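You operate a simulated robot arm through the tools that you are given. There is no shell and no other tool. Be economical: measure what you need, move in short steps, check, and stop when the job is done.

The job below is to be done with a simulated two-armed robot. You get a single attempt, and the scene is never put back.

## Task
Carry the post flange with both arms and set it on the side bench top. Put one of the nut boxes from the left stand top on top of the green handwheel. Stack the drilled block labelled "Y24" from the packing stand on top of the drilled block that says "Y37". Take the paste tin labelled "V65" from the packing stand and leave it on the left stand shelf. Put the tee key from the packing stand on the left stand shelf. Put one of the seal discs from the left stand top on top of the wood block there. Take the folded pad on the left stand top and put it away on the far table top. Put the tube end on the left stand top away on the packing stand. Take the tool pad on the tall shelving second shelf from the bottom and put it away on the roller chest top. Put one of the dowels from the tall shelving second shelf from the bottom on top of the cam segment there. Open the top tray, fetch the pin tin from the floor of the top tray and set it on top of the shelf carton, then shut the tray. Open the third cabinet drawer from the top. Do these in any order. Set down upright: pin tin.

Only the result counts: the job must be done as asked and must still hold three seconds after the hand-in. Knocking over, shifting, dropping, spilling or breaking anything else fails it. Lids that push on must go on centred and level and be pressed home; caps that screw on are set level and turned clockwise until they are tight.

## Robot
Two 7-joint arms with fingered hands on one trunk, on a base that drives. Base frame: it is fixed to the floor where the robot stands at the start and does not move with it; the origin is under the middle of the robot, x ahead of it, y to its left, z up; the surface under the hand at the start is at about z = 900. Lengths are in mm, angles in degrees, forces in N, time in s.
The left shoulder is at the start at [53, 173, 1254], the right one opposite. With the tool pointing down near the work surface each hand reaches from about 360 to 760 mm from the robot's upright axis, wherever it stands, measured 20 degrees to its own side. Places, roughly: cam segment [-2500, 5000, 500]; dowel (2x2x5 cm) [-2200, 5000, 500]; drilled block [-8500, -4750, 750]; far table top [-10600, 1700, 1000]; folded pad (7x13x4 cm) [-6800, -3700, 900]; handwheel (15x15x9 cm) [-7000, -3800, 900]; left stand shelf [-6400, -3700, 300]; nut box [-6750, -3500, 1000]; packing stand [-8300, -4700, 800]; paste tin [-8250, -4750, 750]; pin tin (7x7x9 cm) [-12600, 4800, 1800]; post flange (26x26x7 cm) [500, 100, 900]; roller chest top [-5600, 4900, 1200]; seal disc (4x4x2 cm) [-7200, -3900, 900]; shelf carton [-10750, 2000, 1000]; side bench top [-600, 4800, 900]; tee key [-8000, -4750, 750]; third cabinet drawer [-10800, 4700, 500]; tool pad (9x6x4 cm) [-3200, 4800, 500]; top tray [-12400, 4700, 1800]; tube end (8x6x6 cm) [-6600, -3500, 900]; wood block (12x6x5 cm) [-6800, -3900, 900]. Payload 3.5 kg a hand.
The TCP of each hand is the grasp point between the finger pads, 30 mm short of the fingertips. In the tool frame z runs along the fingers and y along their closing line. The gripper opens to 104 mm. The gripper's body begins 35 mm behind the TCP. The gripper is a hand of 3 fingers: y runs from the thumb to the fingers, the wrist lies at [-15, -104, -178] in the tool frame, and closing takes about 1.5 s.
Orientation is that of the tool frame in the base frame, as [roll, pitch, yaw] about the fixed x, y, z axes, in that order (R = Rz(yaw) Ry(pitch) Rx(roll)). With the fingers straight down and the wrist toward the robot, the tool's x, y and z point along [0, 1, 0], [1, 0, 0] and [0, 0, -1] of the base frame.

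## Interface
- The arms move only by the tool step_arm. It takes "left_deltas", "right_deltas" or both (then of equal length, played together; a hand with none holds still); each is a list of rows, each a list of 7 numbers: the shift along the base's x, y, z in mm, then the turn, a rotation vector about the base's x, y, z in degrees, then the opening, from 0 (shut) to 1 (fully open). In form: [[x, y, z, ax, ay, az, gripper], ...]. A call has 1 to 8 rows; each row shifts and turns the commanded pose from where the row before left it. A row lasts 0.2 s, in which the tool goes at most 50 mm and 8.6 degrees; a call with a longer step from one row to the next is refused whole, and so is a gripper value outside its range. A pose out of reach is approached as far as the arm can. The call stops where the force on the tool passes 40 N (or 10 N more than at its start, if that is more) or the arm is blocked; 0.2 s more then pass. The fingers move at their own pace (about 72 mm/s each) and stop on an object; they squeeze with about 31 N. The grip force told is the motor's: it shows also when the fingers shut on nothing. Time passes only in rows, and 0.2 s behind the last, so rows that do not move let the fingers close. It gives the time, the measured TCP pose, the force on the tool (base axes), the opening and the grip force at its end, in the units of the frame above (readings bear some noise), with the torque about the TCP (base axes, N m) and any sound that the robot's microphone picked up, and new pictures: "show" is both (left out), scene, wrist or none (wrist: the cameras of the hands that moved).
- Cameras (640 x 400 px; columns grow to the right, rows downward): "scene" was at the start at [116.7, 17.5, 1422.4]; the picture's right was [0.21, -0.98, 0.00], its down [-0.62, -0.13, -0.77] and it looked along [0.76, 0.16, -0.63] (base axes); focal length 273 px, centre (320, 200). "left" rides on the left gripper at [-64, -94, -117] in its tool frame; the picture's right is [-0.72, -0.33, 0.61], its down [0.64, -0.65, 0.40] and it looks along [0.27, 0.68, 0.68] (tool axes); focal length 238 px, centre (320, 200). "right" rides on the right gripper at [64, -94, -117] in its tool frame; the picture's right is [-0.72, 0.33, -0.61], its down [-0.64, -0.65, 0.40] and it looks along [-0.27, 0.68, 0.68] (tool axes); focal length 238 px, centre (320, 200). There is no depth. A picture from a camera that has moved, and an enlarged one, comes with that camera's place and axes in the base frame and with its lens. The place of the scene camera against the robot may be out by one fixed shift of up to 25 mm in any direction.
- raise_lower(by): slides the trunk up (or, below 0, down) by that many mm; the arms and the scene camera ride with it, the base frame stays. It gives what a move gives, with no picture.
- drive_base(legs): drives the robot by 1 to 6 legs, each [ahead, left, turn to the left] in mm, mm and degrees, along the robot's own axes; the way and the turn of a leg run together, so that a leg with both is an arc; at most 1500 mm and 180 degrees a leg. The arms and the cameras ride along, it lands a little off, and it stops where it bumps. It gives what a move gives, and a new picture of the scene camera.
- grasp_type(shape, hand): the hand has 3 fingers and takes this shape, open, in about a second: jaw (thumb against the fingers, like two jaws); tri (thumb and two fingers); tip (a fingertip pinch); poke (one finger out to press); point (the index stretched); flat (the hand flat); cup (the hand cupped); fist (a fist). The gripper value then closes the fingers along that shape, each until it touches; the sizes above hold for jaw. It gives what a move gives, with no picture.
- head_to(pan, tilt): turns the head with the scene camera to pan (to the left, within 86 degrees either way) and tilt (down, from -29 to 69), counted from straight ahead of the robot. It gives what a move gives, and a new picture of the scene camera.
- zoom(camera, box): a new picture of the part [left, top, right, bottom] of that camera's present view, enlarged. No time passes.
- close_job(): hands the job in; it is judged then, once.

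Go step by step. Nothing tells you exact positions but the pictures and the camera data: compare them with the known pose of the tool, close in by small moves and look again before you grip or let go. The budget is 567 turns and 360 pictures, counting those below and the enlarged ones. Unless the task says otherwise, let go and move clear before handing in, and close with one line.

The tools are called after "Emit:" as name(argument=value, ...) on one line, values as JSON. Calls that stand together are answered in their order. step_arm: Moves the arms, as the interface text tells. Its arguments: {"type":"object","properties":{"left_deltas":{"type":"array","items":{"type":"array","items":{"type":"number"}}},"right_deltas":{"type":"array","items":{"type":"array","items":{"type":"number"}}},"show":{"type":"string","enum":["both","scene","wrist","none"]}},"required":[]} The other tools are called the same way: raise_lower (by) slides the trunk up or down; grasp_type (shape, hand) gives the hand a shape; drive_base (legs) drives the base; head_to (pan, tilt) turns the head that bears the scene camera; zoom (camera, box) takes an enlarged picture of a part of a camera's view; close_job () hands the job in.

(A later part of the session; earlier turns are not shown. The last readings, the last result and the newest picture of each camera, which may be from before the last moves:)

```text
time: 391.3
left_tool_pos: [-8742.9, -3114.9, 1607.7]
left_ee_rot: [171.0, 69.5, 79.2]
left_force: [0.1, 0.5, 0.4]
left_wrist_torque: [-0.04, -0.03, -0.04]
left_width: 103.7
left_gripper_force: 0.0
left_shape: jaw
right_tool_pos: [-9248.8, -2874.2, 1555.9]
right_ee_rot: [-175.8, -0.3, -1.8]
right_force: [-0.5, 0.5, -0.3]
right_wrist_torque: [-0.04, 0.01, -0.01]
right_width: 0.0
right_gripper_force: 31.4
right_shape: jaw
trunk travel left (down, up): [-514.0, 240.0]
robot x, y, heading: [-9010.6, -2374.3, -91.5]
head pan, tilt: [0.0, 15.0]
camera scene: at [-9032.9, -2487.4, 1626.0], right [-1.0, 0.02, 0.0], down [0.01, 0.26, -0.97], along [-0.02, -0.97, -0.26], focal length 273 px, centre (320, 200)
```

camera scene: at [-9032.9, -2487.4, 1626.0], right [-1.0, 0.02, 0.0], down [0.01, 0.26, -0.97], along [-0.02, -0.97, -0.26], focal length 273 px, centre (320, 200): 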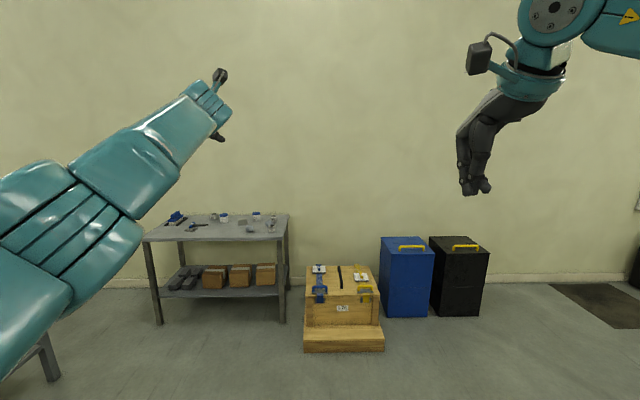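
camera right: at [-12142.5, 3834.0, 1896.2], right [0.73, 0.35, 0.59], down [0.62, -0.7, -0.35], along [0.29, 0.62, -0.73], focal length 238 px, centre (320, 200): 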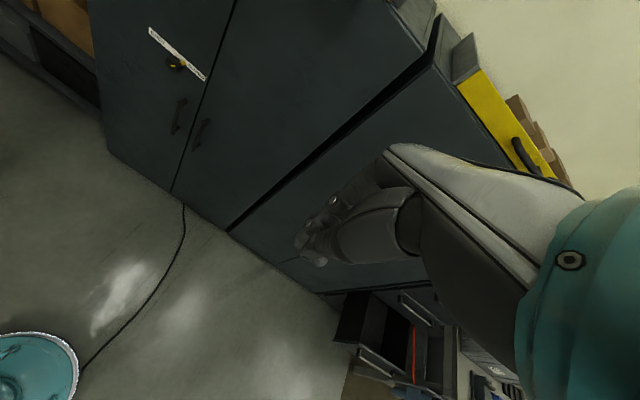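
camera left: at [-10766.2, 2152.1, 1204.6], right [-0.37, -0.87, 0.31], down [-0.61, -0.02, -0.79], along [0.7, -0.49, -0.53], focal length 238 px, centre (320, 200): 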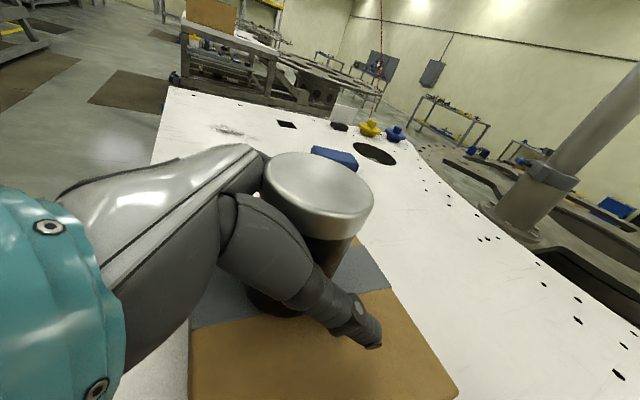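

The packing stand is ahead to the left. I'll fold the arms to a low, spread, downward pose to clear the view.

Emit:
step_arm(left_deltas=[[2, 15, -20, 4.21, -4.05, -5.68, 1], [2, 15, -20, 4.21, -4.05, -5.68, 1], [2, 15, -20, 4.21, -4.05, -5.68, 1], [2, 15, -20, 4.21, -4.05, -5.68, 1], [2, 15, -20, 4.21, -4.05, -5.68, 1], [2, 15, -20, 4.21, -4.05, -5.68, 1], [2, 15, -20, 4.21, -4.05, -5.68, 1]], right_deltas=[[-6, 5, -25, 0, 0, 0, 1], [-6, 5, -25, 0, 0, 0, 1], [-6, 5, -25, 0, 0, 0, 1], [-6, 5, -25, 0, 0, 0, 1], [-6, 5, -25, 0, 0, 0, 1], [-6, 5, -25, 0, 0, 0, 1], [-6, 5, -25, 0, 0, 0, 1]], show="none")

Emit:
step_arm(left_deltas=[[5, 15, -25, 4.21, -4.05, -5.68, 1], [5, 15, -25, 4.21, -4.05, -5.68, 1], [5, 15, -25, 4.21, -4.05, -5.68, 1], [5, 15, -25, 4.21, -4.05, -5.68, 1], [5, 15, -25, 4.21, -4.05, -5.68, 1], [5, 15, -25, 4.21, -4.05, -5.68, 1]], right_deltas=[[-10, 5, -35, 0, 0, 0, 1], [-10, 5, -35, 0, 0, 0, 1], [-10, 5, -35, 0, 0, 0, 1], [-10, 5, -35, 0, 0, 0, 1], [-10, 5, -35, 0, 0, 0, 1], [-10, 5, -35, 0, 0, 0, 1]], show="scene")

```text
time: 392.9
left_tool_pos: [-8749.3, -3048.4, 1499.5]
left_ee_rot: [162.3, 29.4, 30.9]
left_force: [-1.0, 0.4, -0.1]
left_wrist_torque: [0.0, 0.05, -0.01]
left_width: 103.9
left_gripper_force: 0.0
left_shape: jaw
left hand out of reach, approached as far as the arm can: row 6, 7
right_tool_pos: [-9287.7, -2840.5, 1380.4]
right_ee_rot: [-175.8, -0.2, -1.9]
right_force: [0.4, -0.1, -0.2]
right_wrist_torque: [-0.02, 0.02, -0.01]
right_width: 103.7
right_gripper_force: 0.0
right_shape: jaw
trunk travel left (down, up): [-514.0, 240.0]
robot x, y, heading: [-9009.9, -2373.9, -91.6]
head pan, tilt: [0.0, 15.0]
```

```text
time: 394.3
left_tool_pos: [-8836.3, -3067.6, 1411.0]
left_ee_rot: [-179.9, -0.4, 2.8]
left_force: [-0.7, 0.5, 0.1]
left_wrist_torque: [-0.03, -0.02, 0.02]
left_width: 104.2
left_gripper_force: 0.1
left_shape: jaw
left hand out of reach, approached as far as the arm can: row 1, 2, 3, 4, 5, 6
right_tool_pos: [-9353.9, -2808.3, 1169.3]
right_ee_rot: [-175.7, -0.5, -1.9]
right_force: [-0.2, 0.0, -0.6]
right_wrist_torque: [0.0, -0.01, 0.01]
right_width: 103.6
right_gripper_force: 0.0
right_shape: jaw
trunk travel left (down, up): [-514.0, 240.0]
robot x, y, heading: [-9012.8, -2379.6, -91.6]
head pan, tilt: [0.0, 15.0]
camera scene: at [-9037.4, -2487.9, 1625.9], right [-1.0, 0.02, 0.0], down [0.01, 0.26, -0.97], along [-0.02, -0.97, -0.26], focal length 273 px, centre (320, 200)
```

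scene: 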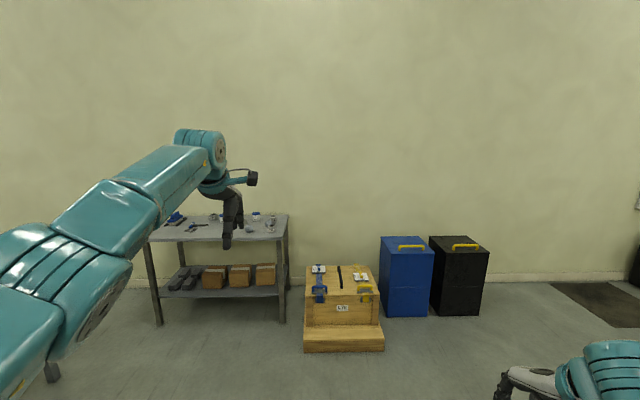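

Emit:
step_arm(left_deltas=[[20, 15, -35, 0, 0, -0.5, 1], [20, 15, -35, 0, 0, -0.5, 1], [20, 15, -35, 0, 0, -0.5, 1], [20, 15, -35, 0, 0, -0.5, 1], [20, 15, -35, 0, 0, -0.5, 1], [20, 15, -35, 0, 0, -0.5, 1], [20, 15, -35, 0, 0, -0.5, 1]], show="none")

Emit:
head_to(pan=35, tilt=15)

```text
time: 395.9
left_tool_pos: [-8876.0, -3085.2, 1219.4]
left_ee_rot: [-180.0, -0.4, -2.2]
left_force: [0.2, -0.2, -0.7]
left_wrist_torque: [0.0, 0.0, 0.02]
left_width: 103.9
left_gripper_force: 0.0
left_shape: jaw
left hand out of reach, approached as far as the arm can: row 1, 2, 3, 4, 5, 6, 7
right_tool_pos: [-9351.1, -2809.3, 1170.3]
right_ee_rot: [-175.8, -0.3, -1.8]
right_force: [-0.3, -0.1, 0.4]
right_wrist_torque: [-0.02, 0.0, 0.03]
right_width: 103.6
right_gripper_force: 0.1
right_shape: jaw
trunk travel left (down, up): [-514.0, 240.0]
robot x, y, heading: [-9012.1, -2378.7, -91.5]
head pan, tilt: [0.0, 15.0]
```

```text
time: 396.9
left_tool_pos: [-8876.5, -3085.4, 1219.7]
left_ee_rot: [179.9, -0.3, -2.2]
left_force: [0.2, 0.1, -0.3]
left_wrist_torque: [0.01, 0.01, -0.03]
left_width: 103.9
left_gripper_force: 0.0
left_shape: jaw
right_tool_pos: [-9351.4, -2807.7, 1171.1]
right_ee_rot: [-175.8, -0.3, -1.8]
right_force: [-0.5, 0.0, 0.1]
right_wrist_torque: [0.03, -0.02, -0.03]
right_width: 103.7
right_gripper_force: 0.0
right_shape: jaw
trunk travel left (down, up): [-514.0, 240.0]
robot x, y, heading: [-9011.8, -2377.7, -91.1]
head pan, tilt: [35.0, 15.0]
camera scene: at [-8979.0, -2471.9, 1626.0], right [-0.83, -0.55, 0.0], down [-0.14, 0.22, -0.97], along [0.53, -0.8, -0.26], focal length 273 px, centre (320, 200)
```

scene: 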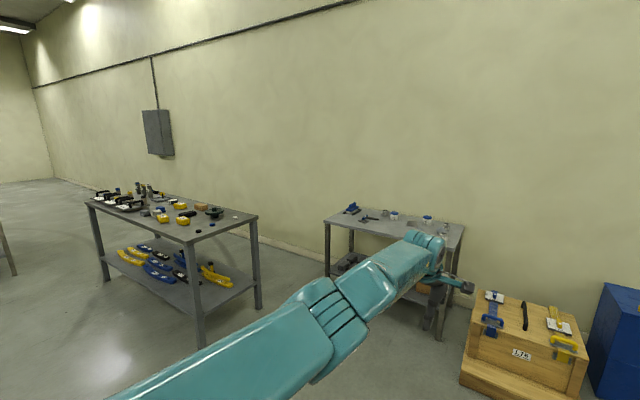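

Emit:
step_arm(left_deltas=[[45, 0, 0, 0, 0, 0, 1], [45, 0, 0, 0, 0, 0, 1], [45, 0, 0, 0, 0, 0, 1], [45, 0, 0, 0, 0, 0, 1]], show="none")

Emit:
step_arm(left_deltas=[[10, 40, 0, 0, 0, 0, 1], [10, 40, 0, 0, 0, 0, 1], [10, 40, 0, 0, 0, 0, 1], [10, 40, 0, 0, 0, 0, 1]], show="scene")

```text
time: 397.9
left_tool_pos: [-8863.2, -3088.4, 1223.2]
left_ee_rot: [179.8, -0.8, -1.2]
left_force: [-0.8, -0.3, 0.8]
left_wrist_torque: [0.02, 0.0, 0.0]
left_width: 104.0
left_gripper_force: 0.0
left_shape: jaw
left hand out of reach, approached as far as the arm can: row 1, 2, 3, 4
right_tool_pos: [-9350.0, -2809.6, 1170.9]
right_ee_rot: [-175.8, -0.2, -1.8]
right_force: [-0.1, 0.5, 0.0]
right_wrist_torque: [0.04, -0.02, 0.01]
right_width: 103.6
right_gripper_force: 0.0
right_shape: jaw
trunk travel left (down, up): [-514.0, 240.0]
robot x, y, heading: [-9013.2, -2372.6, -91.6]
head pan, tilt: [35.0, 15.0]
```

```text
time: 398.9
left_tool_pos: [-8887.6, -3083.2, 1223.5]
left_ee_rot: [-180.0, -0.2, -3.1]
left_force: [0.2, -0.1, 0.1]
left_wrist_torque: [0.01, -0.01, 0.02]
left_width: 103.7
left_gripper_force: 0.1
left_shape: jaw
left hand out of reach, approached as far as the arm can: row 1, 2, 3, 4
right_tool_pos: [-9351.8, -2809.5, 1171.4]
right_ee_rot: [-175.7, -0.3, -1.9]
right_force: [-0.5, 0.4, 0.4]
right_wrist_torque: [0.0, -0.01, 0.01]
right_width: 103.5
right_gripper_force: 0.1
right_shape: jaw
trunk travel left (down, up): [-514.0, 240.0]
robot x, y, heading: [-9009.5, -2376.1, -91.3]
head pan, tilt: [35.0, 15.0]
camera scene: at [-8978.9, -2471.9, 1625.9], right [-0.83, -0.55, 0.0], down [-0.14, 0.22, -0.97], along [0.53, -0.8, -0.26], focal length 273 px, centre (320, 200)
```

scene: 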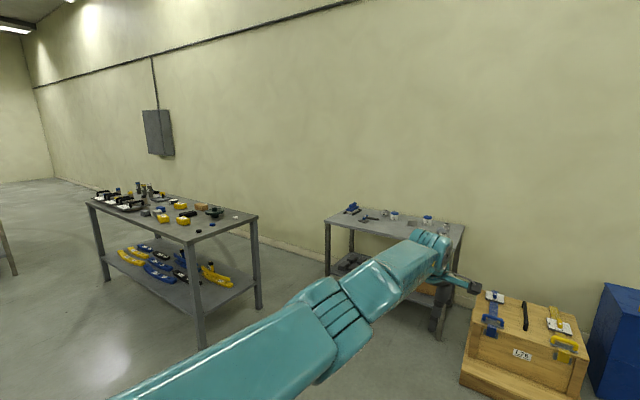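

The left wrist is against a joint limit. I'll yaw it outwards, pull back, and yaw back in to unwind it.

Emit:
step_arm(left_deltas=[[10, 0, 0, 0, 0, 8, 1], [10, 0, 0, 0, 0, 8, 1], [10, 0, 0, 0, 0, 8, 1], [10, 0, 0, 0, 0, 8, 1], [20, 20, 0, 0, 0, 8, 1], [20, 20, 0, 0, 0, 8, 1], [20, 20, 0, 0, 0, 0, 1], [20, 20, 0, 0, 0, 0, 1]], show="none")

Emit:
step_arm(left_deltas=[[20, 20, 0, 0, 0, 0, 1], [20, 20, 0, 0, 0, 0, 1], [20, 20, 0, 0, 0, 0, 1], [20, 20, 0, 0, 0, 0, 1]], show="none")

```text
time: 400.7
left_tool_pos: [-8776.9, -3069.2, 1220.2]
left_ee_rot: [-179.8, -0.2, 44.5]
left_force: [-0.6, -0.4, -0.1]
left_wrist_torque: [0.03, -0.02, 0.0]
left_width: 103.8
left_gripper_force: 0.0
left_shape: jaw
left hand out of reach, approached as far as the arm can: row 4, 5, 6, 7, 8
right_tool_pos: [-9351.3, -2808.4, 1170.9]
right_ee_rot: [-175.8, -0.2, -1.8]
right_force: [-0.4, -0.6, 0.0]
right_wrist_torque: [0.0, 0.0, -0.01]
right_width: 103.9
right_gripper_force: 0.1
right_shape: jaw
trunk travel left (down, up): [-514.0, 240.0]
robot x, y, heading: [-9009.4, -2373.3, -91.2]
head pan, tilt: [35.0, 15.0]
```

```text
time: 401.7
left_tool_pos: [-8698.6, -3072.5, 1218.0]
left_ee_rot: [-179.9, -0.2, 44.4]
left_force: [0.9, -0.2, -0.2]
left_wrist_torque: [0.01, 0.02, 0.02]
left_width: 103.7
left_gripper_force: 0.0
left_shape: jaw
left hand out of reach, approached as far as the arm can: row 1, 2, 3, 4
right_tool_pos: [-9349.0, -2809.3, 1171.3]
right_ee_rot: [-175.8, -0.2, -1.8]
right_force: [-0.3, 0.0, 0.7]
right_wrist_torque: [-0.02, -0.04, -0.01]
right_width: 103.6
right_gripper_force: 0.1
right_shape: jaw
trunk travel left (down, up): [-514.0, 240.0]
robot x, y, heading: [-9013.1, -2375.5, -91.5]
head pan, tilt: [35.0, 15.0]
```

Emit:
step_arm(left_deltas=[[45, 10, 0, 0, 0, 0, 1], [45, 10, 0, 0, 0, 0, 1], [30, 40, 0, 0, 0, 0, 1], [0, 48, 0, 0, 0, -6, 1], [0, 48, 0, 0, 0, -8, 1], [0, 48, 0, 0, 0, -8, 1]], show="none")

Emit:
step_arm(left_deltas=[[0, 40, 0, 0, 0, -8, 1], [0, 40, 0, 0, 0, -8, 1], [0, 40, 0, 0, 0, -8, 1]], show="scene")

```text
time: 403.1
left_tool_pos: [-8534.5, -3050.8, 1211.8]
left_ee_rot: [-179.9, -0.3, 27.4]
left_force: [-0.8, -0.1, 0.2]
left_wrist_torque: [-0.02, 0.03, -0.02]
left_width: 103.9
left_gripper_force: 0.0
left_shape: jaw
left hand out of reach, approached as far as the arm can: row 1, 2, 3, 4, 5, 6
right_tool_pos: [-9350.7, -2809.9, 1171.2]
right_ee_rot: [-175.9, -0.2, -1.8]
right_force: [-0.2, -0.5, -0.1]
right_wrist_torque: [0.01, 0.0, 0.0]
right_width: 103.7
right_gripper_force: 0.1
right_shape: jaw
trunk travel left (down, up): [-514.0, 240.0]
robot x, y, heading: [-9013.0, -2376.3, -91.4]
head pan, tilt: [35.0, 15.0]
```

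```text
time: 403.9
left_tool_pos: [-8568.3, -3063.5, 1218.2]
left_ee_rot: [179.8, -1.5, 23.4]
left_force: [-0.2, 0.2, 0.2]
left_wrist_torque: [0.03, -0.04, 0.0]
left_width: 103.6
left_gripper_force: 0.1
left_shape: jaw
left hand out of reach, approached as far as the arm can: row 1, 2, 3
right_tool_pos: [-9351.1, -2809.1, 1170.5]
right_ee_rot: [-175.8, -0.3, -1.9]
right_force: [0.1, -0.6, 0.5]
right_wrist_torque: [0.0, 0.01, -0.04]
right_width: 103.7
right_gripper_force: 0.0
right_shape: jaw
trunk travel left (down, up): [-514.0, 240.0]
robot x, y, heading: [-9012.7, -2373.9, -91.6]
head pan, tilt: [35.0, 15.0]
camera scene: at [-8979.0, -2471.9, 1626.0], right [-0.83, -0.55, 0.0], down [-0.14, 0.22, -0.97], along [0.53, -0.8, -0.26], focal length 273 px, centre (320, 200)
```

scene: 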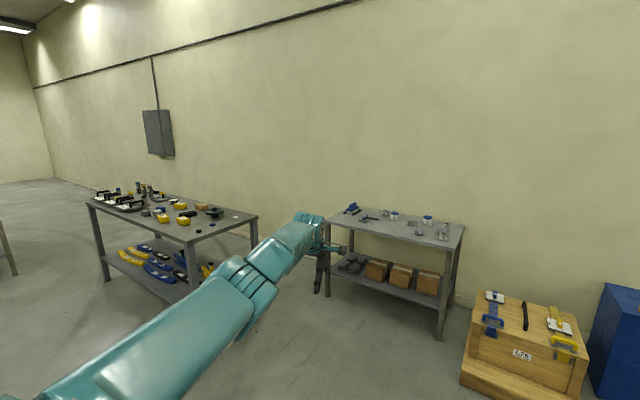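

Emit:
step_arm(left_deltas=[[-20, 20, 40, 0, 0, 0, 1], [-20, 20, 40, 0, 0, 0, 1], [-20, 20, 40, 0, 0, 0, 1], [-20, 20, 40, 0, 0, 0, 1], [-20, 40, 20, 0, 0, 0, 1], [-20, 40, 20, 0, 0, 0, 1]], show="none")

```text
time: 405.3
left_tool_pos: [-8663.0, -3046.1, 1446.2]
left_ee_rot: [179.9, -1.5, 23.4]
left_force: [-0.3, 0.2, -0.6]
left_wrist_torque: [-0.05, -0.02, 0.02]
left_width: 104.2
left_gripper_force: 0.0
left_shape: jaw
left hand out of reach, approached as far as the arm can: row 1, 2, 3, 4, 5, 6
right_tool_pos: [-9350.9, -2808.2, 1172.0]
right_ee_rot: [-175.8, -0.2, -1.8]
right_force: [0.1, 0.1, -0.4]
right_wrist_torque: [0.0, -0.01, 0.0]
right_width: 103.7
right_gripper_force: 0.1
right_shape: jaw
trunk travel left (down, up): [-514.0, 240.0]
robot x, y, heading: [-9009.0, -2377.1, -91.5]
head pan, tilt: [35.0, 15.0]
```

Emit:
step_arm(left_deltas=[[-7, -6, 15, -5.6, 3.53, 4.9, 1], [-7, -6, 15, -5.6, 3.53, 4.9, 1], [-7, -6, 15, -5.6, 3.53, 4.9, 1], [-7, -6, 15, -5.6, 3.53, 4.9, 1], [-7, -6, 15, -5.6, 3.53, 4.9, 1], [-7, -6, 15, -5.6, 3.53, 4.9, 1]], show="none")

Emit:
step_arm(left_deltas=[[-7, -6, 15, -5.6, 3.53, 4.9, 1], [-7, -6, 15, -5.6, 3.53, 4.9, 1], [-7, -6, 15, -5.6, 3.53, 4.9, 1], [-7, -6, 15, -5.6, 3.53, 4.9, 1], [-7, -6, 15, -5.6, 3.53, 4.9, 1]], show="none")

```text
time: 406.7
left_tool_pos: [-8700.0, -3105.6, 1548.4]
left_ee_rot: [165.3, 35.4, 49.7]
left_force: [-0.2, -0.1, -0.7]
left_wrist_torque: [-0.01, -0.04, 0.01]
left_width: 103.7
left_gripper_force: 0.0
left_shape: jaw
left hand out of reach, approached as far as the arm can: row 1, 2, 3, 4, 5
right_tool_pos: [-9351.1, -2809.7, 1170.0]
right_ee_rot: [-175.8, -0.4, -1.8]
right_force: [0.1, -1.0, 0.3]
right_wrist_torque: [0.02, -0.02, 0.01]
right_width: 103.5
right_gripper_force: 0.1
right_shape: jaw
trunk travel left (down, up): [-514.0, 240.0]
robot x, y, heading: [-9010.4, -2377.2, -91.3]
head pan, tilt: [35.0, 15.0]
```

```text
time: 407.9
left_tool_pos: [-8728.3, -3112.8, 1596.9]
left_ee_rot: [171.5, 68.0, 79.9]
left_force: [-0.1, 0.0, -0.2]
left_wrist_torque: [0.03, 0.0, 0.04]
left_width: 103.6
left_gripper_force: 0.1
left_shape: jaw
left hand out of reach, approached as far as the arm can: row 3, 5
right_tool_pos: [-9351.0, -2809.2, 1171.4]
right_ee_rot: [-175.7, -0.2, -1.7]
right_force: [-0.5, 0.0, 0.5]
right_wrist_torque: [0.02, -0.01, -0.01]
right_width: 103.8
right_gripper_force: 0.0
right_shape: jaw
trunk travel left (down, up): [-514.0, 240.0]
robot x, y, heading: [-9007.4, -2378.4, -91.3]
head pan, tilt: [35.0, 15.0]
```

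I'll unwind along the route that worked before: roll to closing-vertical, then tilt down.

Emit:
step_arm(left_deltas=[[0, 5, -6, -2.14, -7.97, -2.14, 1], [0, 5, -6, -2.14, -7.97, -2.14, 1], [0, 5, -6, -2.14, -7.97, -2.14, 1], [0, 5, -6, -2.14, -7.97, -2.14, 1], [0, 5, -6, -2.14, -7.97, -2.14, 1], [0, 5, -6, -2.14, -7.97, -2.14, 1]], show="none")

Emit:
step_arm(left_deltas=[[0, 0, -6, -2.14, -7.97, -2.14, 1], [0, 0, -6, -2.14, -7.97, -2.14, 1], [0, 0, -6, -2.14, -7.97, -2.14, 1], [0, 0, -6, -2.14, -7.97, -2.14, 1], [0, 0, -6, -2.14, -7.97, -2.14, 1], [0, 0, -30, 0, 0, 0, 1], [0, 0, -30, 0, 0, 0, 1]], show="none")

Emit:
step_arm(left_deltas=[[0, 0, -30, 8.2, 0, 0, 1], [0, 0, -30, 8.2, 0, 0, 1], [0, 0, -30, 8.2, 0, 0, 1], [0, 0, -30, 8.2, 0, 0, 1], [0, 0, -20, 8.2, 0, 0, 1], [0, 0, -20, 8.2, 0, 0, 1], [0, 0, -20, 8.2, 0, 0, 1], [0, 0, -20, 8.2, 0, 0, 1]], show="none")

Emit:
step_arm(left_deltas=[[0, 20, 0, 8.2, 0, 0, 1], [0, 20, 0, 8.2, 0, 0, 1], [0, 20, 0, 8.2, 0, 0, 1], [10, 40, 0, 0, 0, 0, 1], [10, 40, 0, 0, 0, 0, 1]], show="scene")

```text
time: 409.3
left_tool_pos: [-8725.1, -3082.2, 1559.9]
left_ee_rot: [100.9, 36.2, 5.9]
left_force: [-0.2, -0.8, -0.1]
left_wrist_torque: [0.01, -0.01, -0.01]
left_width: 103.8
left_gripper_force: 0.1
left_shape: jaw
right_tool_pos: [-9348.5, -2809.2, 1171.4]
right_ee_rot: [-175.8, -0.2, -1.9]
right_force: [0.2, 0.9, -0.7]
right_wrist_torque: [0.0, 0.01, -0.04]
right_width: 103.5
right_gripper_force: 0.2
right_shape: jaw
trunk travel left (down, up): [-514.0, 240.0]
robot x, y, heading: [-9013.2, -2380.0, -91.4]
head pan, tilt: [35.0, 15.0]
```

```text
time: 410.9
left_tool_pos: [-8726.4, -3083.4, 1468.9]
left_ee_rot: [91.0, -3.8, -8.3]
left_force: [0.9, 0.8, 0.1]
left_wrist_torque: [-0.03, 0.0, -0.03]
left_width: 104.0
left_gripper_force: 0.0
left_shape: jaw
right_tool_pos: [-9349.1, -2808.5, 1171.0]
right_ee_rot: [-175.7, -0.3, -2.0]
right_force: [0.4, 0.3, -0.7]
right_wrist_torque: [0.01, 0.0, 0.02]
right_width: 103.9
right_gripper_force: 0.0
right_shape: jaw
trunk travel left (down, up): [-514.0, 240.0]
robot x, y, heading: [-9012.4, -2376.5, -91.4]
head pan, tilt: [35.0, 15.0]
```

```text
time: 412.7
left_tool_pos: [-8725.7, -3081.9, 1269.8]
left_ee_rot: [156.0, 6.0, -6.8]
left_force: [-0.5, 0.1, 1.3]
left_wrist_torque: [0.01, 0.0, -0.04]
left_width: 103.6
left_gripper_force: 0.1
left_shape: jaw
right_tool_pos: [-9350.4, -2809.1, 1170.3]
right_ee_rot: [-175.9, -0.2, -1.8]
right_force: [0.3, 0.1, -0.2]
right_wrist_torque: [0.01, -0.01, -0.01]
right_width: 103.7
right_gripper_force: 0.0
right_shape: jaw
trunk travel left (down, up): [-514.0, 240.0]
robot x, y, heading: [-9010.2, -2374.6, -91.2]
head pan, tilt: [35.0, 15.0]
```

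```text
time: 413.9
left_tool_pos: [-8704.3, -2939.7, 1269.5]
left_ee_rot: [-179.4, 8.3, -3.7]
left_force: [0.9, -0.3, -0.1]
left_wrist_torque: [0.01, 0.01, 0.0]
left_width: 103.7
left_gripper_force: 0.1
left_shape: jaw
right_tool_pos: [-9351.2, -2808.6, 1171.8]
right_ee_rot: [-175.7, -0.2, -1.8]
right_force: [-0.4, -0.1, 0.8]
right_wrist_torque: [0.02, -0.01, -0.01]
right_width: 104.0
right_gripper_force: 0.0
right_shape: jaw
trunk travel left (down, up): [-514.0, 240.0]
robot x, y, heading: [-9012.2, -2373.4, -91.3]
head pan, tilt: [35.0, 15.0]
camera scene: at [-8978.4, -2471.1, 1626.0], right [-0.83, -0.55, 0.0], down [-0.14, 0.21, -0.97], along [0.53, -0.8, -0.26], focal length 273 px, centre (320, 200)
```

scene: 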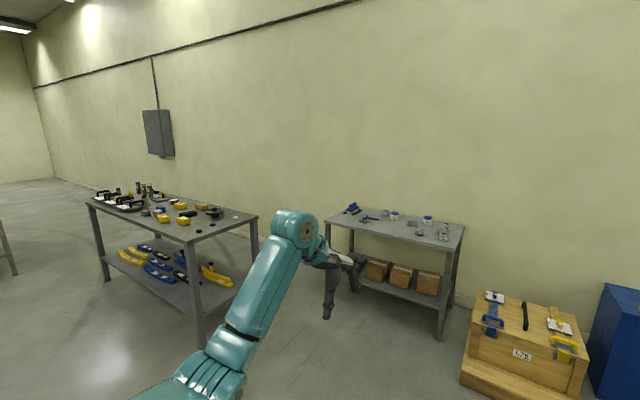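

Unwound. Let me zoom in on both stands.

Emit:
step_arm(left_deltas=[[5, 10, -30, 0, -8.3, 0, 1], [0, 10, -30, 0, 0, 0, 1]], show="none")

Emit:
zoom(camera="scene", box=[80, 170, 270, 300])

Emit:
zoom(camera="scene", box=[320, 195, 470, 300])

```text
time: 414.5
left_tool_pos: [-8701.2, -2919.8, 1209.3]
left_ee_rot: [-179.0, 0.1, -3.7]
left_force: [-0.6, -1.1, 0.1]
left_wrist_torque: [0.0, -0.02, -0.01]
left_width: 103.8
left_gripper_force: 0.0
left_shape: jaw
right_tool_pos: [-9350.7, -2808.8, 1170.9]
right_ee_rot: [-175.8, -0.2, -1.8]
right_force: [-0.4, 0.0, 0.4]
right_wrist_torque: [0.01, 0.01, 0.02]
right_width: 103.6
right_gripper_force: 0.1
right_shape: jaw
trunk travel left (down, up): [-514.0, 240.0]
robot x, y, heading: [-9008.9, -2375.6, -91.4]
head pan, tilt: [35.0, 15.0]
```

```text
3.08 times, centred on (175, 235) of scene
camera zoom: at [-8978.7, -2471.9, 1625.9], right [-0.83, -0.55, 0.0], down [-0.14, 0.22, -0.97], along [0.53, -0.8, -0.26], focal length 841 px, centre (766, 92)
```

zoom: 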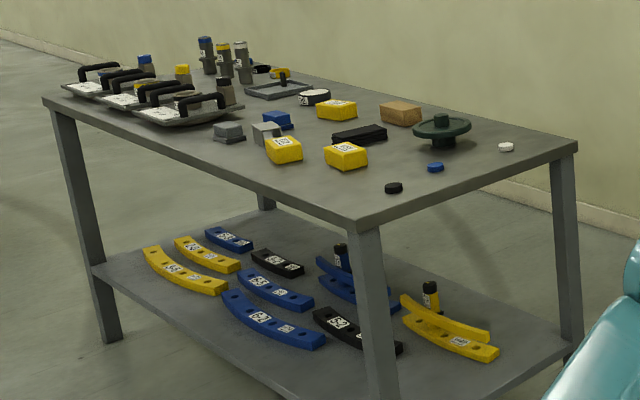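

```text
3.81 times, centred on (395, 248) of scene
camera zoom: at [-8978.7, -2471.9, 1625.9], right [-0.83, -0.55, 0.0], down [-0.14, 0.22, -0.97], along [0.53, -0.8, -0.26], focal length 1041 px, centre (34, 19)
```

zoom: 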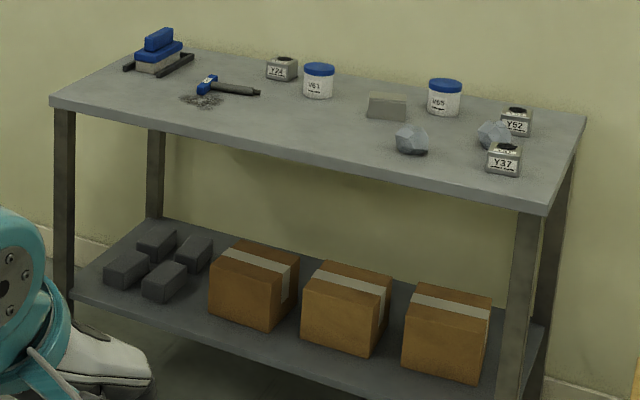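

Packing stand: Y24 at about (-8098,-4960), Y37 at (-8689,-4632), V65 at (-8510,-4919), tee key at (-8018,-4803). I'll lower the trunk, which extends reach, and approach so the right hand can take Y24.

Emit:
raise_lower(by=-400)

Emit:
head_to(pan=0, tilt=30)

Emit:
drive_base(legs=[[0, 1090, 1.4], [1250, 0, 0]])

```text
time: 418.3
left_tool_pos: [-8700.8, -2922.3, 810.5]
left_ee_rot: [-178.9, 0.1, -3.6]
left_force: [-0.2, 0.4, -0.4]
left_wrist_torque: [-0.03, -0.02, -0.02]
left_width: 103.9
left_gripper_force: 0.1
left_shape: jaw
right_tool_pos: [-9350.6, -2810.3, 770.8]
right_ee_rot: [-175.8, -0.3, -1.7]
right_force: [0.5, -0.5, -0.5]
right_wrist_torque: [0.0, -0.01, -0.02]
right_width: 103.8
right_gripper_force: 0.0
right_shape: jaw
trunk travel left (down, up): [-114.0, 640.0]
robot x, y, heading: [-9010.4, -2375.4, -91.5]
head pan, tilt: [35.0, 15.0]
```

```text
time: 419.3
left_tool_pos: [-8701.4, -2923.1, 810.3]
left_ee_rot: [-178.9, 0.1, -3.6]
left_force: [-0.1, -0.3, 0.1]
left_wrist_torque: [0.0, 0.02, 0.01]
left_width: 103.9
left_gripper_force: 0.1
left_shape: jaw
right_tool_pos: [-9350.1, -2810.3, 769.1]
right_ee_rot: [-175.9, -0.3, -1.8]
right_force: [-0.3, 0.0, 0.2]
right_wrist_torque: [-0.01, -0.03, 0.02]
right_width: 103.7
right_gripper_force: 0.0
right_shape: jaw
trunk travel left (down, up): [-114.0, 640.0]
robot x, y, heading: [-9010.6, -2374.1, -91.2]
head pan, tilt: [0.0, 30.0]
camera scene: at [-9036.1, -2624.8, 1193.2], right [-1.0, 0.02, 0.0], down [0.01, 0.5, -0.87], along [-0.02, -0.87, -0.5], focal length 273 px, centre (320, 200)
```

scene: 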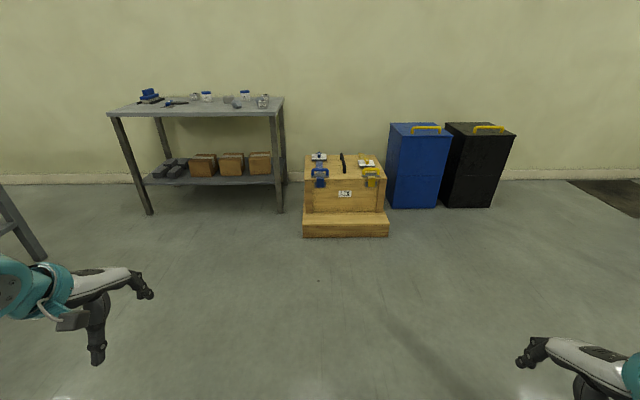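

```text
time: 430.6
left_tool_pos: [-7679.3, -4183.4, 810.4]
left_ee_rot: [-178.9, 0.1, -4.8]
left_force: [0.5, -1.1, 0.0]
left_wrist_torque: [0.03, -0.02, -0.02]
left_width: 103.7
left_gripper_force: 0.1
left_shape: jaw
right_tool_pos: [-8327.0, -4058.9, 769.7]
right_ee_rot: [-175.8, -0.3, -2.7]
right_force: [0.4, -0.6, -1.0]
right_wrist_torque: [-0.03, -0.02, 0.02]
right_width: 104.0
right_gripper_force: 0.0
right_shape: jaw
trunk travel left (down, up): [-114.0, 640.0]
robot x, y, heading: [-7980.5, -3628.0, -92.5]
head pan, tilt: [0.0, 30.0]
camera scene: at [-8008.9, -3879.6, 1193.1], right [-1.0, 0.04, 0.0], down [0.02, 0.5, -0.87], along [-0.04, -0.87, -0.5], focal length 273 px, centre (320, 200)
```

scene: 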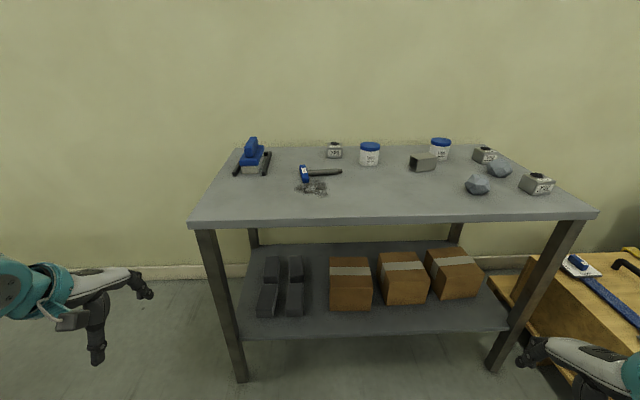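

Raising both hands above the table height before moving in.

Emit:
step_arm(left_deltas=[[0, 0, 40, 0, 0, 0, 1], [0, 0, 40, 0, 0, 0, 1], [0, 0, 40, 0, 0, 0, 1], [0, 0, 40, 0, 0, 0, 1], [0, 0, 40, 0, 0, 0, 1]], right_deltas=[[10, -20, 44, -0.8, 0, 0, 1], [10, -20, 44, -0.8, 0, 0, 1], [10, -20, 44, -0.8, 0, 0, 1], [10, -20, 44, -0.8, 0, 0, 1], [10, -20, 44, -0.8, 0, 0, 1]], show="none")

Emit:
drive_base(legs=[[330, 0, 2.5]])

Emit:
step_arm(right_deltas=[[25, -40, 0, 0, 0, 0, 1], [25, -40, 0, 0, 0, 0, 1], [25, -40, 0, 0, 0, 0, 1], [20, -40, 0, 0, 0, 0, 1], [0, -45, 0, 0, 0, 0, 1]], show="both")

```text
time: 431.9
left_tool_pos: [-7679.9, -4181.5, 1011.4]
left_ee_rot: [-178.8, 0.1, -4.7]
left_force: [-1.2, 0.4, 0.1]
left_wrist_torque: [-0.01, 0.03, 0.01]
left_width: 103.6
left_gripper_force: 0.1
left_shape: jaw
right_tool_pos: [-8273.4, -4159.5, 991.8]
right_ee_rot: [-179.9, -0.5, -2.8]
right_force: [0.1, 0.0, -0.1]
right_wrist_torque: [0.01, 0.0, 0.03]
right_width: 103.7
right_gripper_force: 0.1
right_shape: jaw
trunk travel left (down, up): [-114.0, 640.0]
robot x, y, heading: [-7977.3, -3629.7, -92.6]
head pan, tilt: [0.0, 30.0]
```

```text
time: 434.1
left_tool_pos: [-7660.7, -4504.3, 1010.5]
left_ee_rot: [-178.9, 0.1, -2.1]
left_force: [-0.5, -0.4, -0.1]
left_wrist_torque: [-0.02, 0.0, -0.01]
left_width: 104.1
left_gripper_force: 0.1
left_shape: jaw
right_tool_pos: [-8255.0, -4507.4, 991.3]
right_ee_rot: [-179.7, -0.5, -0.1]
right_force: [-0.4, -0.4, 0.8]
right_wrist_torque: [0.04, 0.01, 0.03]
right_width: 103.5
right_gripper_force: 0.2
right_shape: jaw
trunk travel left (down, up): [-114.0, 640.0]
robot x, y, heading: [-7985.5, -3965.3, -89.7]
head pan, tilt: [0.0, 30.0]
camera scene: at [-8003.8, -4216.4, 1193.0], right [-1.0, 0.0, 0.0], down [0.0, 0.5, -0.87], along [0.0, -0.87, -0.5], focal length 273 px, centre (320, 200)
```

scene: 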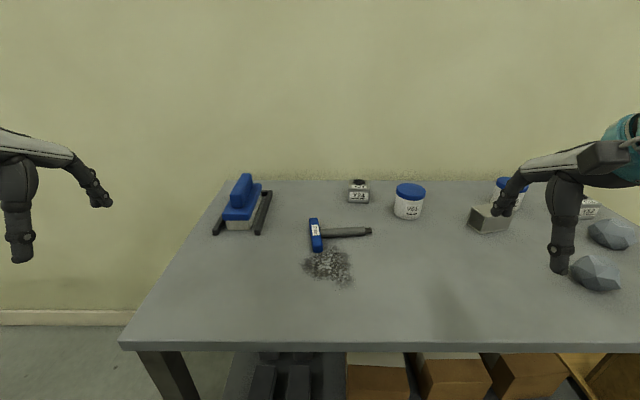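

```text
time: 435.3
left_tool_pos: [-7662.8, -4502.5, 1010.2]
left_ee_rot: [-179.0, 0.1, -2.0]
left_force: [0.3, -0.1, 0.3]
left_wrist_torque: [-0.01, -0.03, 0.01]
left_width: 103.8
left_gripper_force: 0.2
left_shape: jaw
right_tool_pos: [-8167.5, -4657.4, 992.6]
right_ee_rot: [-179.9, -0.4, -0.1]
right_force: [0.2, 0.5, 0.2]
right_wrist_torque: [0.01, 0.0, -0.01]
right_width: 103.8
right_gripper_force: 0.0
right_shape: jaw
right hand out of reach, approached as far as the arm can: row 4, 5
trunk travel left (down, up): [-114.0, 640.0]
robot x, y, heading: [-7986.9, -3965.0, -89.7]
head pan, tilt: [0.0, 30.0]
camera scene: at [-8004.0, -4216.1, 1193.1], right [-1.0, 0.0, 0.0], down [0.0, 0.5, -0.87], along [0.0, -0.87, -0.5], focal length 273 px, centre (320, 200)
camera right: at [-8103.6, -4564.4, 1110.4], right [-0.72, -0.33, 0.61], down [-0.64, 0.65, -0.41], along [-0.27, -0.68, -0.68], focal length 238 px, centre (320, 200)
```

scene: 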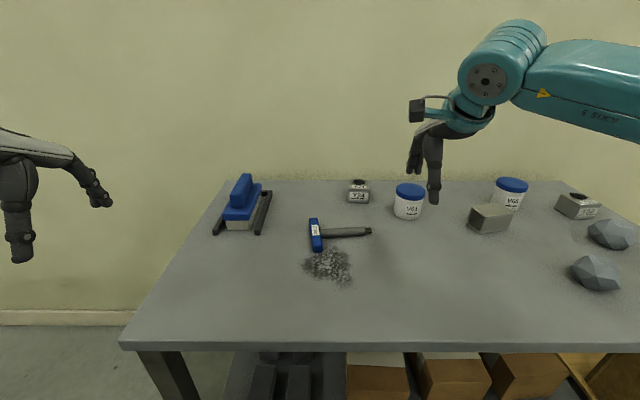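
right: 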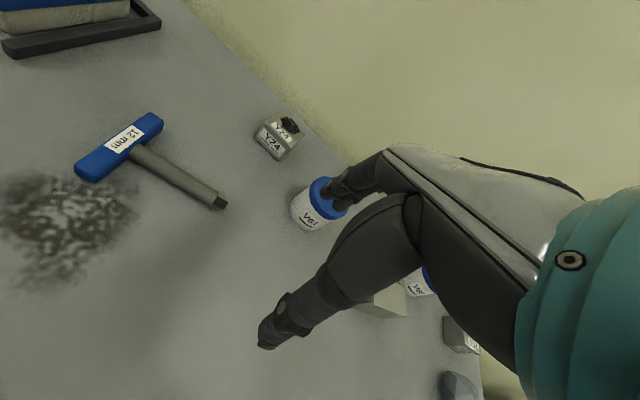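

Y24 is at about (-8095,-4905), just behind the V61 jar. I'll drive closer with the hand high, then look again.

Emit:
drive_base(legs=[[150, 68, 0]])

Emit:
step_arm(right_deltas=[[0, -20, -20, 0, 0, 0, 1], [0, -20, -20, 0, 0, 0, 1], [0, -10, 0, 0, 0, 0, 1]], show="wrist")

```text
time: 436.7
left_tool_pos: [-7595.2, -4649.8, 1011.4]
left_ee_rot: [-178.9, 0.2, -2.3]
left_force: [0.0, -1.1, -0.2]
left_wrist_torque: [0.0, 0.0, -0.04]
left_width: 103.9
left_gripper_force: 0.1
left_shape: jaw
right_tool_pos: [-8099.7, -4803.0, 992.6]
right_ee_rot: [-179.8, -0.5, -0.2]
right_force: [0.4, -0.4, 0.1]
right_wrist_torque: [0.03, 0.03, 0.01]
right_width: 103.6
right_gripper_force: 0.1
right_shape: jaw
trunk travel left (down, up): [-114.0, 640.0]
robot x, y, heading: [-7919.2, -4110.1, -89.8]
head pan, tilt: [0.0, 30.0]
camera scene: at [-7936.0, -4362.0, 1193.0], right [-1.0, 0.0, 0.0], down [0.0, 0.5, -0.87], along [0.0, -0.87, -0.5], focal length 273 px, centre (320, 200)
```

scene: 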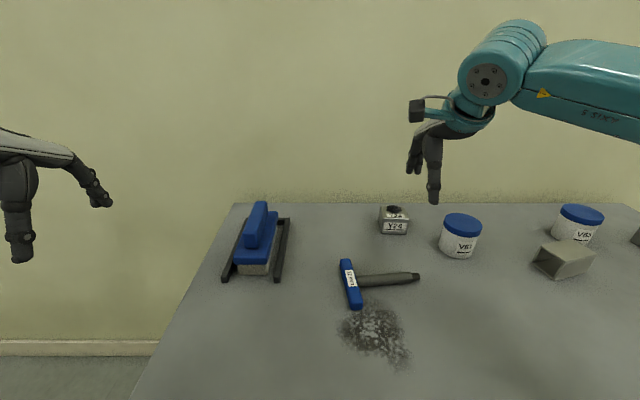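

```text
time: 437.5
left_tool_pos: [-7594.3, -4649.5, 1009.4]
left_ee_rot: [-178.9, -0.1, -2.2]
left_force: [0.1, -0.3, 0.0]
left_wrist_torque: [0.04, 0.04, -0.01]
left_width: 104.1
left_gripper_force: 0.1
left_shape: jaw
right_tool_pos: [-8116.7, -4822.4, 972.0]
right_ee_rot: [-179.8, -0.5, -0.3]
right_force: [0.0, -0.1, -0.8]
right_wrist_torque: [0.05, 0.0, 0.04]
right_width: 103.9
right_gripper_force: 0.1
right_shape: jaw
right hand out of reach, approached as far as the arm can: row 1, 2, 3
trunk travel left (down, up): [-114.0, 640.0]
robot x, y, heading: [-7917.7, -4111.8, -90.1]
head pan, tilt: [0.0, 30.0]
camera right: at [-8052.7, -4728.5, 1089.1], right [-0.72, -0.33, 0.61], down [-0.64, 0.66, -0.41], along [-0.27, -0.68, -0.68], focal length 238 px, centre (320, 200)
```

right: 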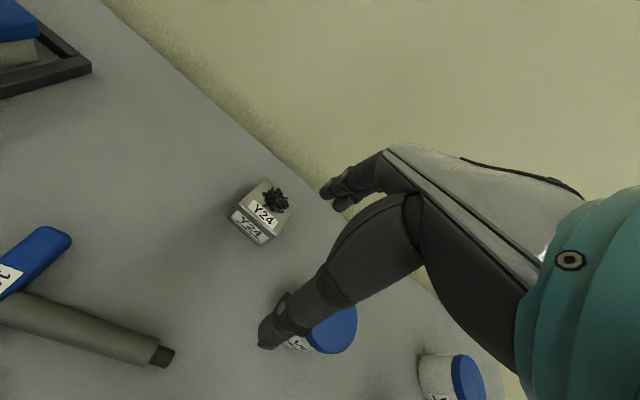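

Y24 is axis-aligned at (-8094,-4911). Creeping closer, then lowering.

Emit:
drive_base(legs=[[75, 22, 0]])

Emit:
raise_lower(by=-80)

Emit:
zoom(camera="right", box=[0, 0, 640, 400])

```text
time: 438.5
left_tool_pos: [-7573.0, -4723.8, 1010.7]
left_ee_rot: [-178.9, 0.1, -2.4]
left_force: [0.4, -1.0, -0.9]
left_wrist_torque: [-0.04, -0.01, 0.0]
left_width: 103.7
left_gripper_force: 0.0
left_shape: jaw
right_tool_pos: [-8094.8, -4894.2, 971.3]
right_ee_rot: [-179.8, -0.4, -0.3]
right_force: [-0.8, -0.7, -0.7]
right_wrist_torque: [0.01, 0.0, -0.02]
right_width: 103.8
right_gripper_force: 0.1
right_shape: jaw
trunk travel left (down, up): [-114.0, 640.0]
robot x, y, heading: [-7897.1, -4186.0, -89.7]
head pan, tilt: [0.0, 30.0]
camera scene: at [-7914.3, -4435.4, 1192.9], right [-1.0, 0.0, 0.0], down [0.0, 0.5, -0.87], along [0.0, -0.87, -0.5], focal length 273 px, centre (320, 200)
```

scene: 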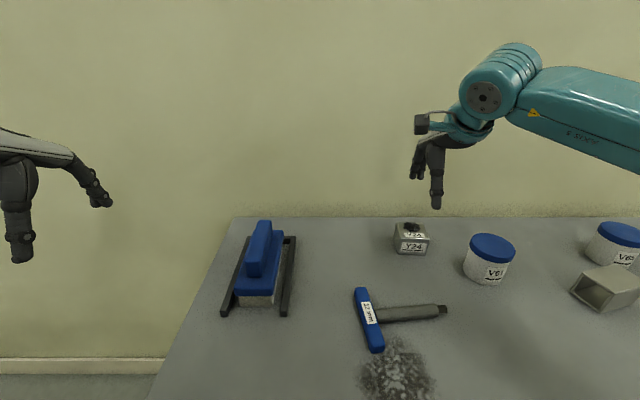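

```text
time: 439.7
left_tool_pos: [-7573.8, -4721.4, 931.7]
left_ee_rot: [-179.0, 0.2, -2.3]
left_force: [0.5, 0.3, 0.2]
left_wrist_torque: [0.04, 0.03, -0.01]
left_width: 104.0
left_gripper_force: 0.1
left_shape: jaw
right_tool_pos: [-8094.3, -4894.1, 893.6]
right_ee_rot: [-180.0, -0.5, -0.2]
right_force: [0.0, -0.4, -0.1]
right_wrist_torque: [-0.03, 0.03, 0.02]
right_width: 104.0
right_gripper_force: 0.0
right_shape: jaw
trunk travel left (down, up): [-34.0, 720.0]
robot x, y, heading: [-7891.9, -4183.8, -90.0]
head pan, tilt: [0.0, 30.0]
```

```text
1.00 times, centred on (320, 200) of right (not enlarged: the box is as wide or as high as the picture)
camera zoom: at [-8031.3, -4800.4, 1010.6], right [-0.73, -0.32, 0.61], down [-0.63, 0.66, -0.41], along [-0.27, -0.68, -0.68], focal length 238 px, centre (320, 200)
```

zoom: 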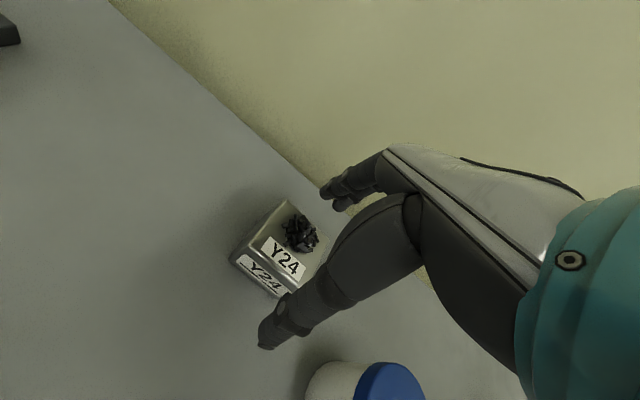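

Emit:
step_arm(right_deltas=[[4, -7, -20, 0, 0, 0, 1], [0, -7, -20, 0, 0, 0, 1], [0, 0, -20, 0, 0, 0, 1], [0, 0, -4, 0, 0, 0, 1]], show="wrist")

```text
time: 440.7
left_tool_pos: [-7572.9, -4722.5, 931.2]
left_ee_rot: [-179.0, 0.1, -2.3]
left_force: [-0.1, 0.0, 0.7]
left_wrist_torque: [-0.03, -0.02, 0.01]
left_width: 103.9
left_gripper_force: 0.0
left_shape: jaw
right_tool_pos: [-8091.6, -4909.7, 831.0]
right_ee_rot: [180.0, -0.4, -0.3]
right_force: [0.1, 1.1, 7.0]
right_wrist_torque: [-0.45, 0.13, -0.03]
right_width: 103.2
right_gripper_force: 0.0
right_shape: jaw
trunk travel left (down, up): [-34.0, 720.0]
robot x, y, heading: [-7890.8, -4184.2, -89.9]
head pan, tilt: [0.0, 30.0]
camera right: at [-8027.3, -4814.9, 946.9], right [-0.73, -0.32, 0.61], down [-0.63, 0.65, -0.41], along [-0.27, -0.68, -0.68], focal length 238 px, centre (320, 200)
```

right: 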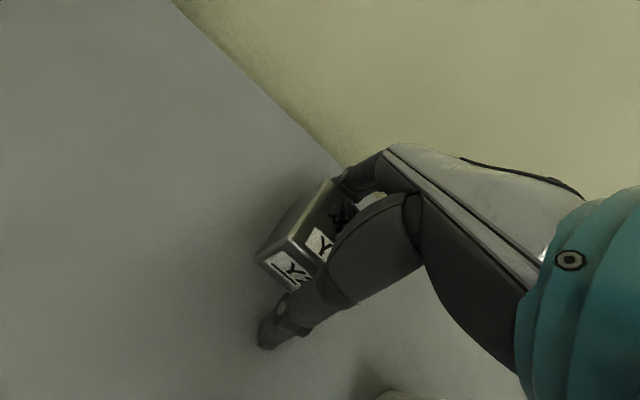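

Emit:
step_arm(right_deltas=[[0, 0, 3, 0, 0, 0, 0.7], [0, 0, 0, 0, 0, 0, 0.4], [0, 0, 0, 0, 0, 0, 0], [0, 0, 0, 0, 0, 0, 0], [0, 0, 0, 0, 0, 0, 0], [0, 0, 0, 0, 0, 0, 0]], show="wrist")

```text
time: 442.1
left_tool_pos: [-7572.5, -4721.8, 930.7]
left_ee_rot: [-178.9, 0.0, -2.3]
left_force: [-0.4, -1.1, 0.7]
left_wrist_torque: [0.02, -0.02, 0.01]
left_width: 104.0
left_gripper_force: 0.0
left_shape: jaw
right_tool_pos: [-8090.7, -4907.4, 830.6]
right_ee_rot: [-179.9, -0.4, -0.4]
right_force: [-0.1, -1.5, 2.7]
right_wrist_torque: [-0.1, 0.0, -0.05]
right_width: 55.1
right_gripper_force: 30.9
right_shape: jaw
trunk travel left (down, up): [-34.0, 720.0]
robot x, y, heading: [-7894.4, -4187.7, -89.8]
head pan, tilt: [0.0, 30.0]
camera right: at [-8027.2, -4815.1, 948.2], right [-0.72, -0.32, 0.61], down [-0.64, 0.66, -0.41], along [-0.27, -0.68, -0.68], focal length 238 px, centre (320, 200)
```

right: 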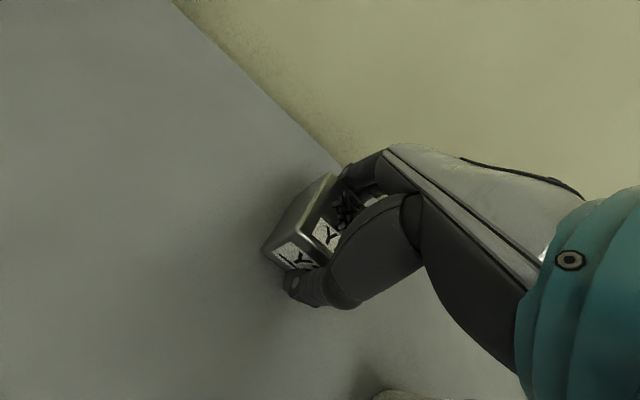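

Y24 is gripped. Lifting with the trunk, backing off, and strafing over to Y37.

Emit:
raise_lower(by=130)

Emit:
drive_base(legs=[[-320, 0, 0], [0, -605, 0]])

Emit:
zoom(camera="right", box=[0, 0, 640, 400])

```text
time: 443.7
left_tool_pos: [-7573.2, -4723.1, 1059.7]
left_ee_rot: [-178.9, -0.1, -2.2]
left_force: [0.1, 0.1, -0.2]
left_wrist_torque: [0.04, -0.01, 0.04]
left_width: 103.8
left_gripper_force: 0.0
left_shape: jaw
right_tool_pos: [-8091.6, -4892.0, 1001.6]
right_ee_rot: [176.3, -0.4, -0.2]
right_force: [-0.1, -0.9, -3.9]
right_wrist_torque: [0.05, 0.03, -0.03]
right_width: 54.7
right_gripper_force: 31.6
right_shape: jaw
trunk travel left (down, up): [-164.0, 590.0]
robot x, y, heading: [-7895.7, -4185.4, -90.0]
head pan, tilt: [0.0, 30.0]
```

```text
time: 448.8
left_tool_pos: [-8181.4, -4404.4, 1060.1]
left_ee_rot: [-178.9, 0.0, -3.4]
left_force: [-0.4, 0.2, -0.2]
left_wrist_torque: [0.01, 0.03, -0.01]
left_width: 103.7
left_gripper_force: 0.1
left_shape: jaw
right_tool_pos: [-8701.8, -4562.3, 1003.7]
right_ee_rot: [176.2, -0.4, -1.3]
right_force: [-0.2, 0.3, -4.4]
right_wrist_torque: [0.02, 0.0, 0.0]
right_width: 54.6
right_gripper_force: 31.5
right_shape: jaw
trunk travel left (down, up): [-164.0, 590.0]
robot x, y, heading: [-8494.7, -3862.1, -91.0]
head pan, tilt: [0.0, 30.0]
camera scene: at [-8516.5, -4081.7, 1245.7], right [-1.0, 0.02, 0.0], down [0.01, 0.5, -0.87], along [-0.02, -0.87, -0.5], focal length 273 px, centre (320, 200)
```

scene: 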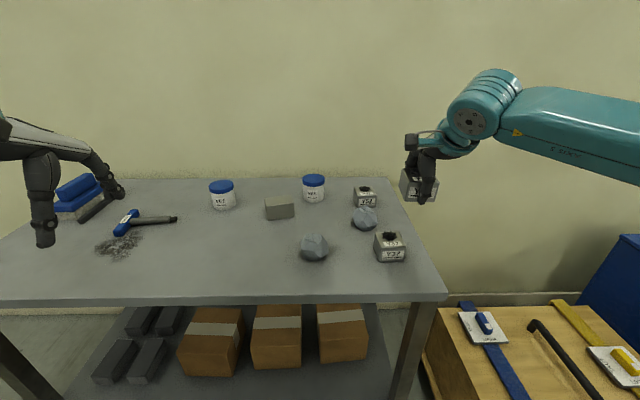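

```text
1.00 times, centred on (320, 200) of right (not enlarged: the box is as wide or as high as the picture)
camera zoom: at [-8636.7, -4461.7, 1113.9], right [-0.73, -0.27, 0.63], down [-0.62, 0.64, -0.45], along [-0.28, -0.72, -0.63], focal length 238 px, centre (320, 200)
```

zoom: 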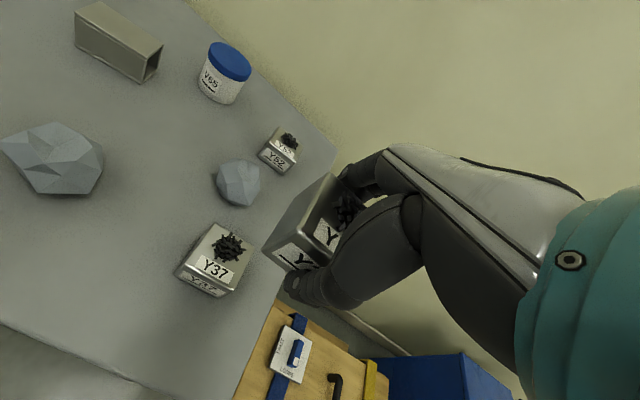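

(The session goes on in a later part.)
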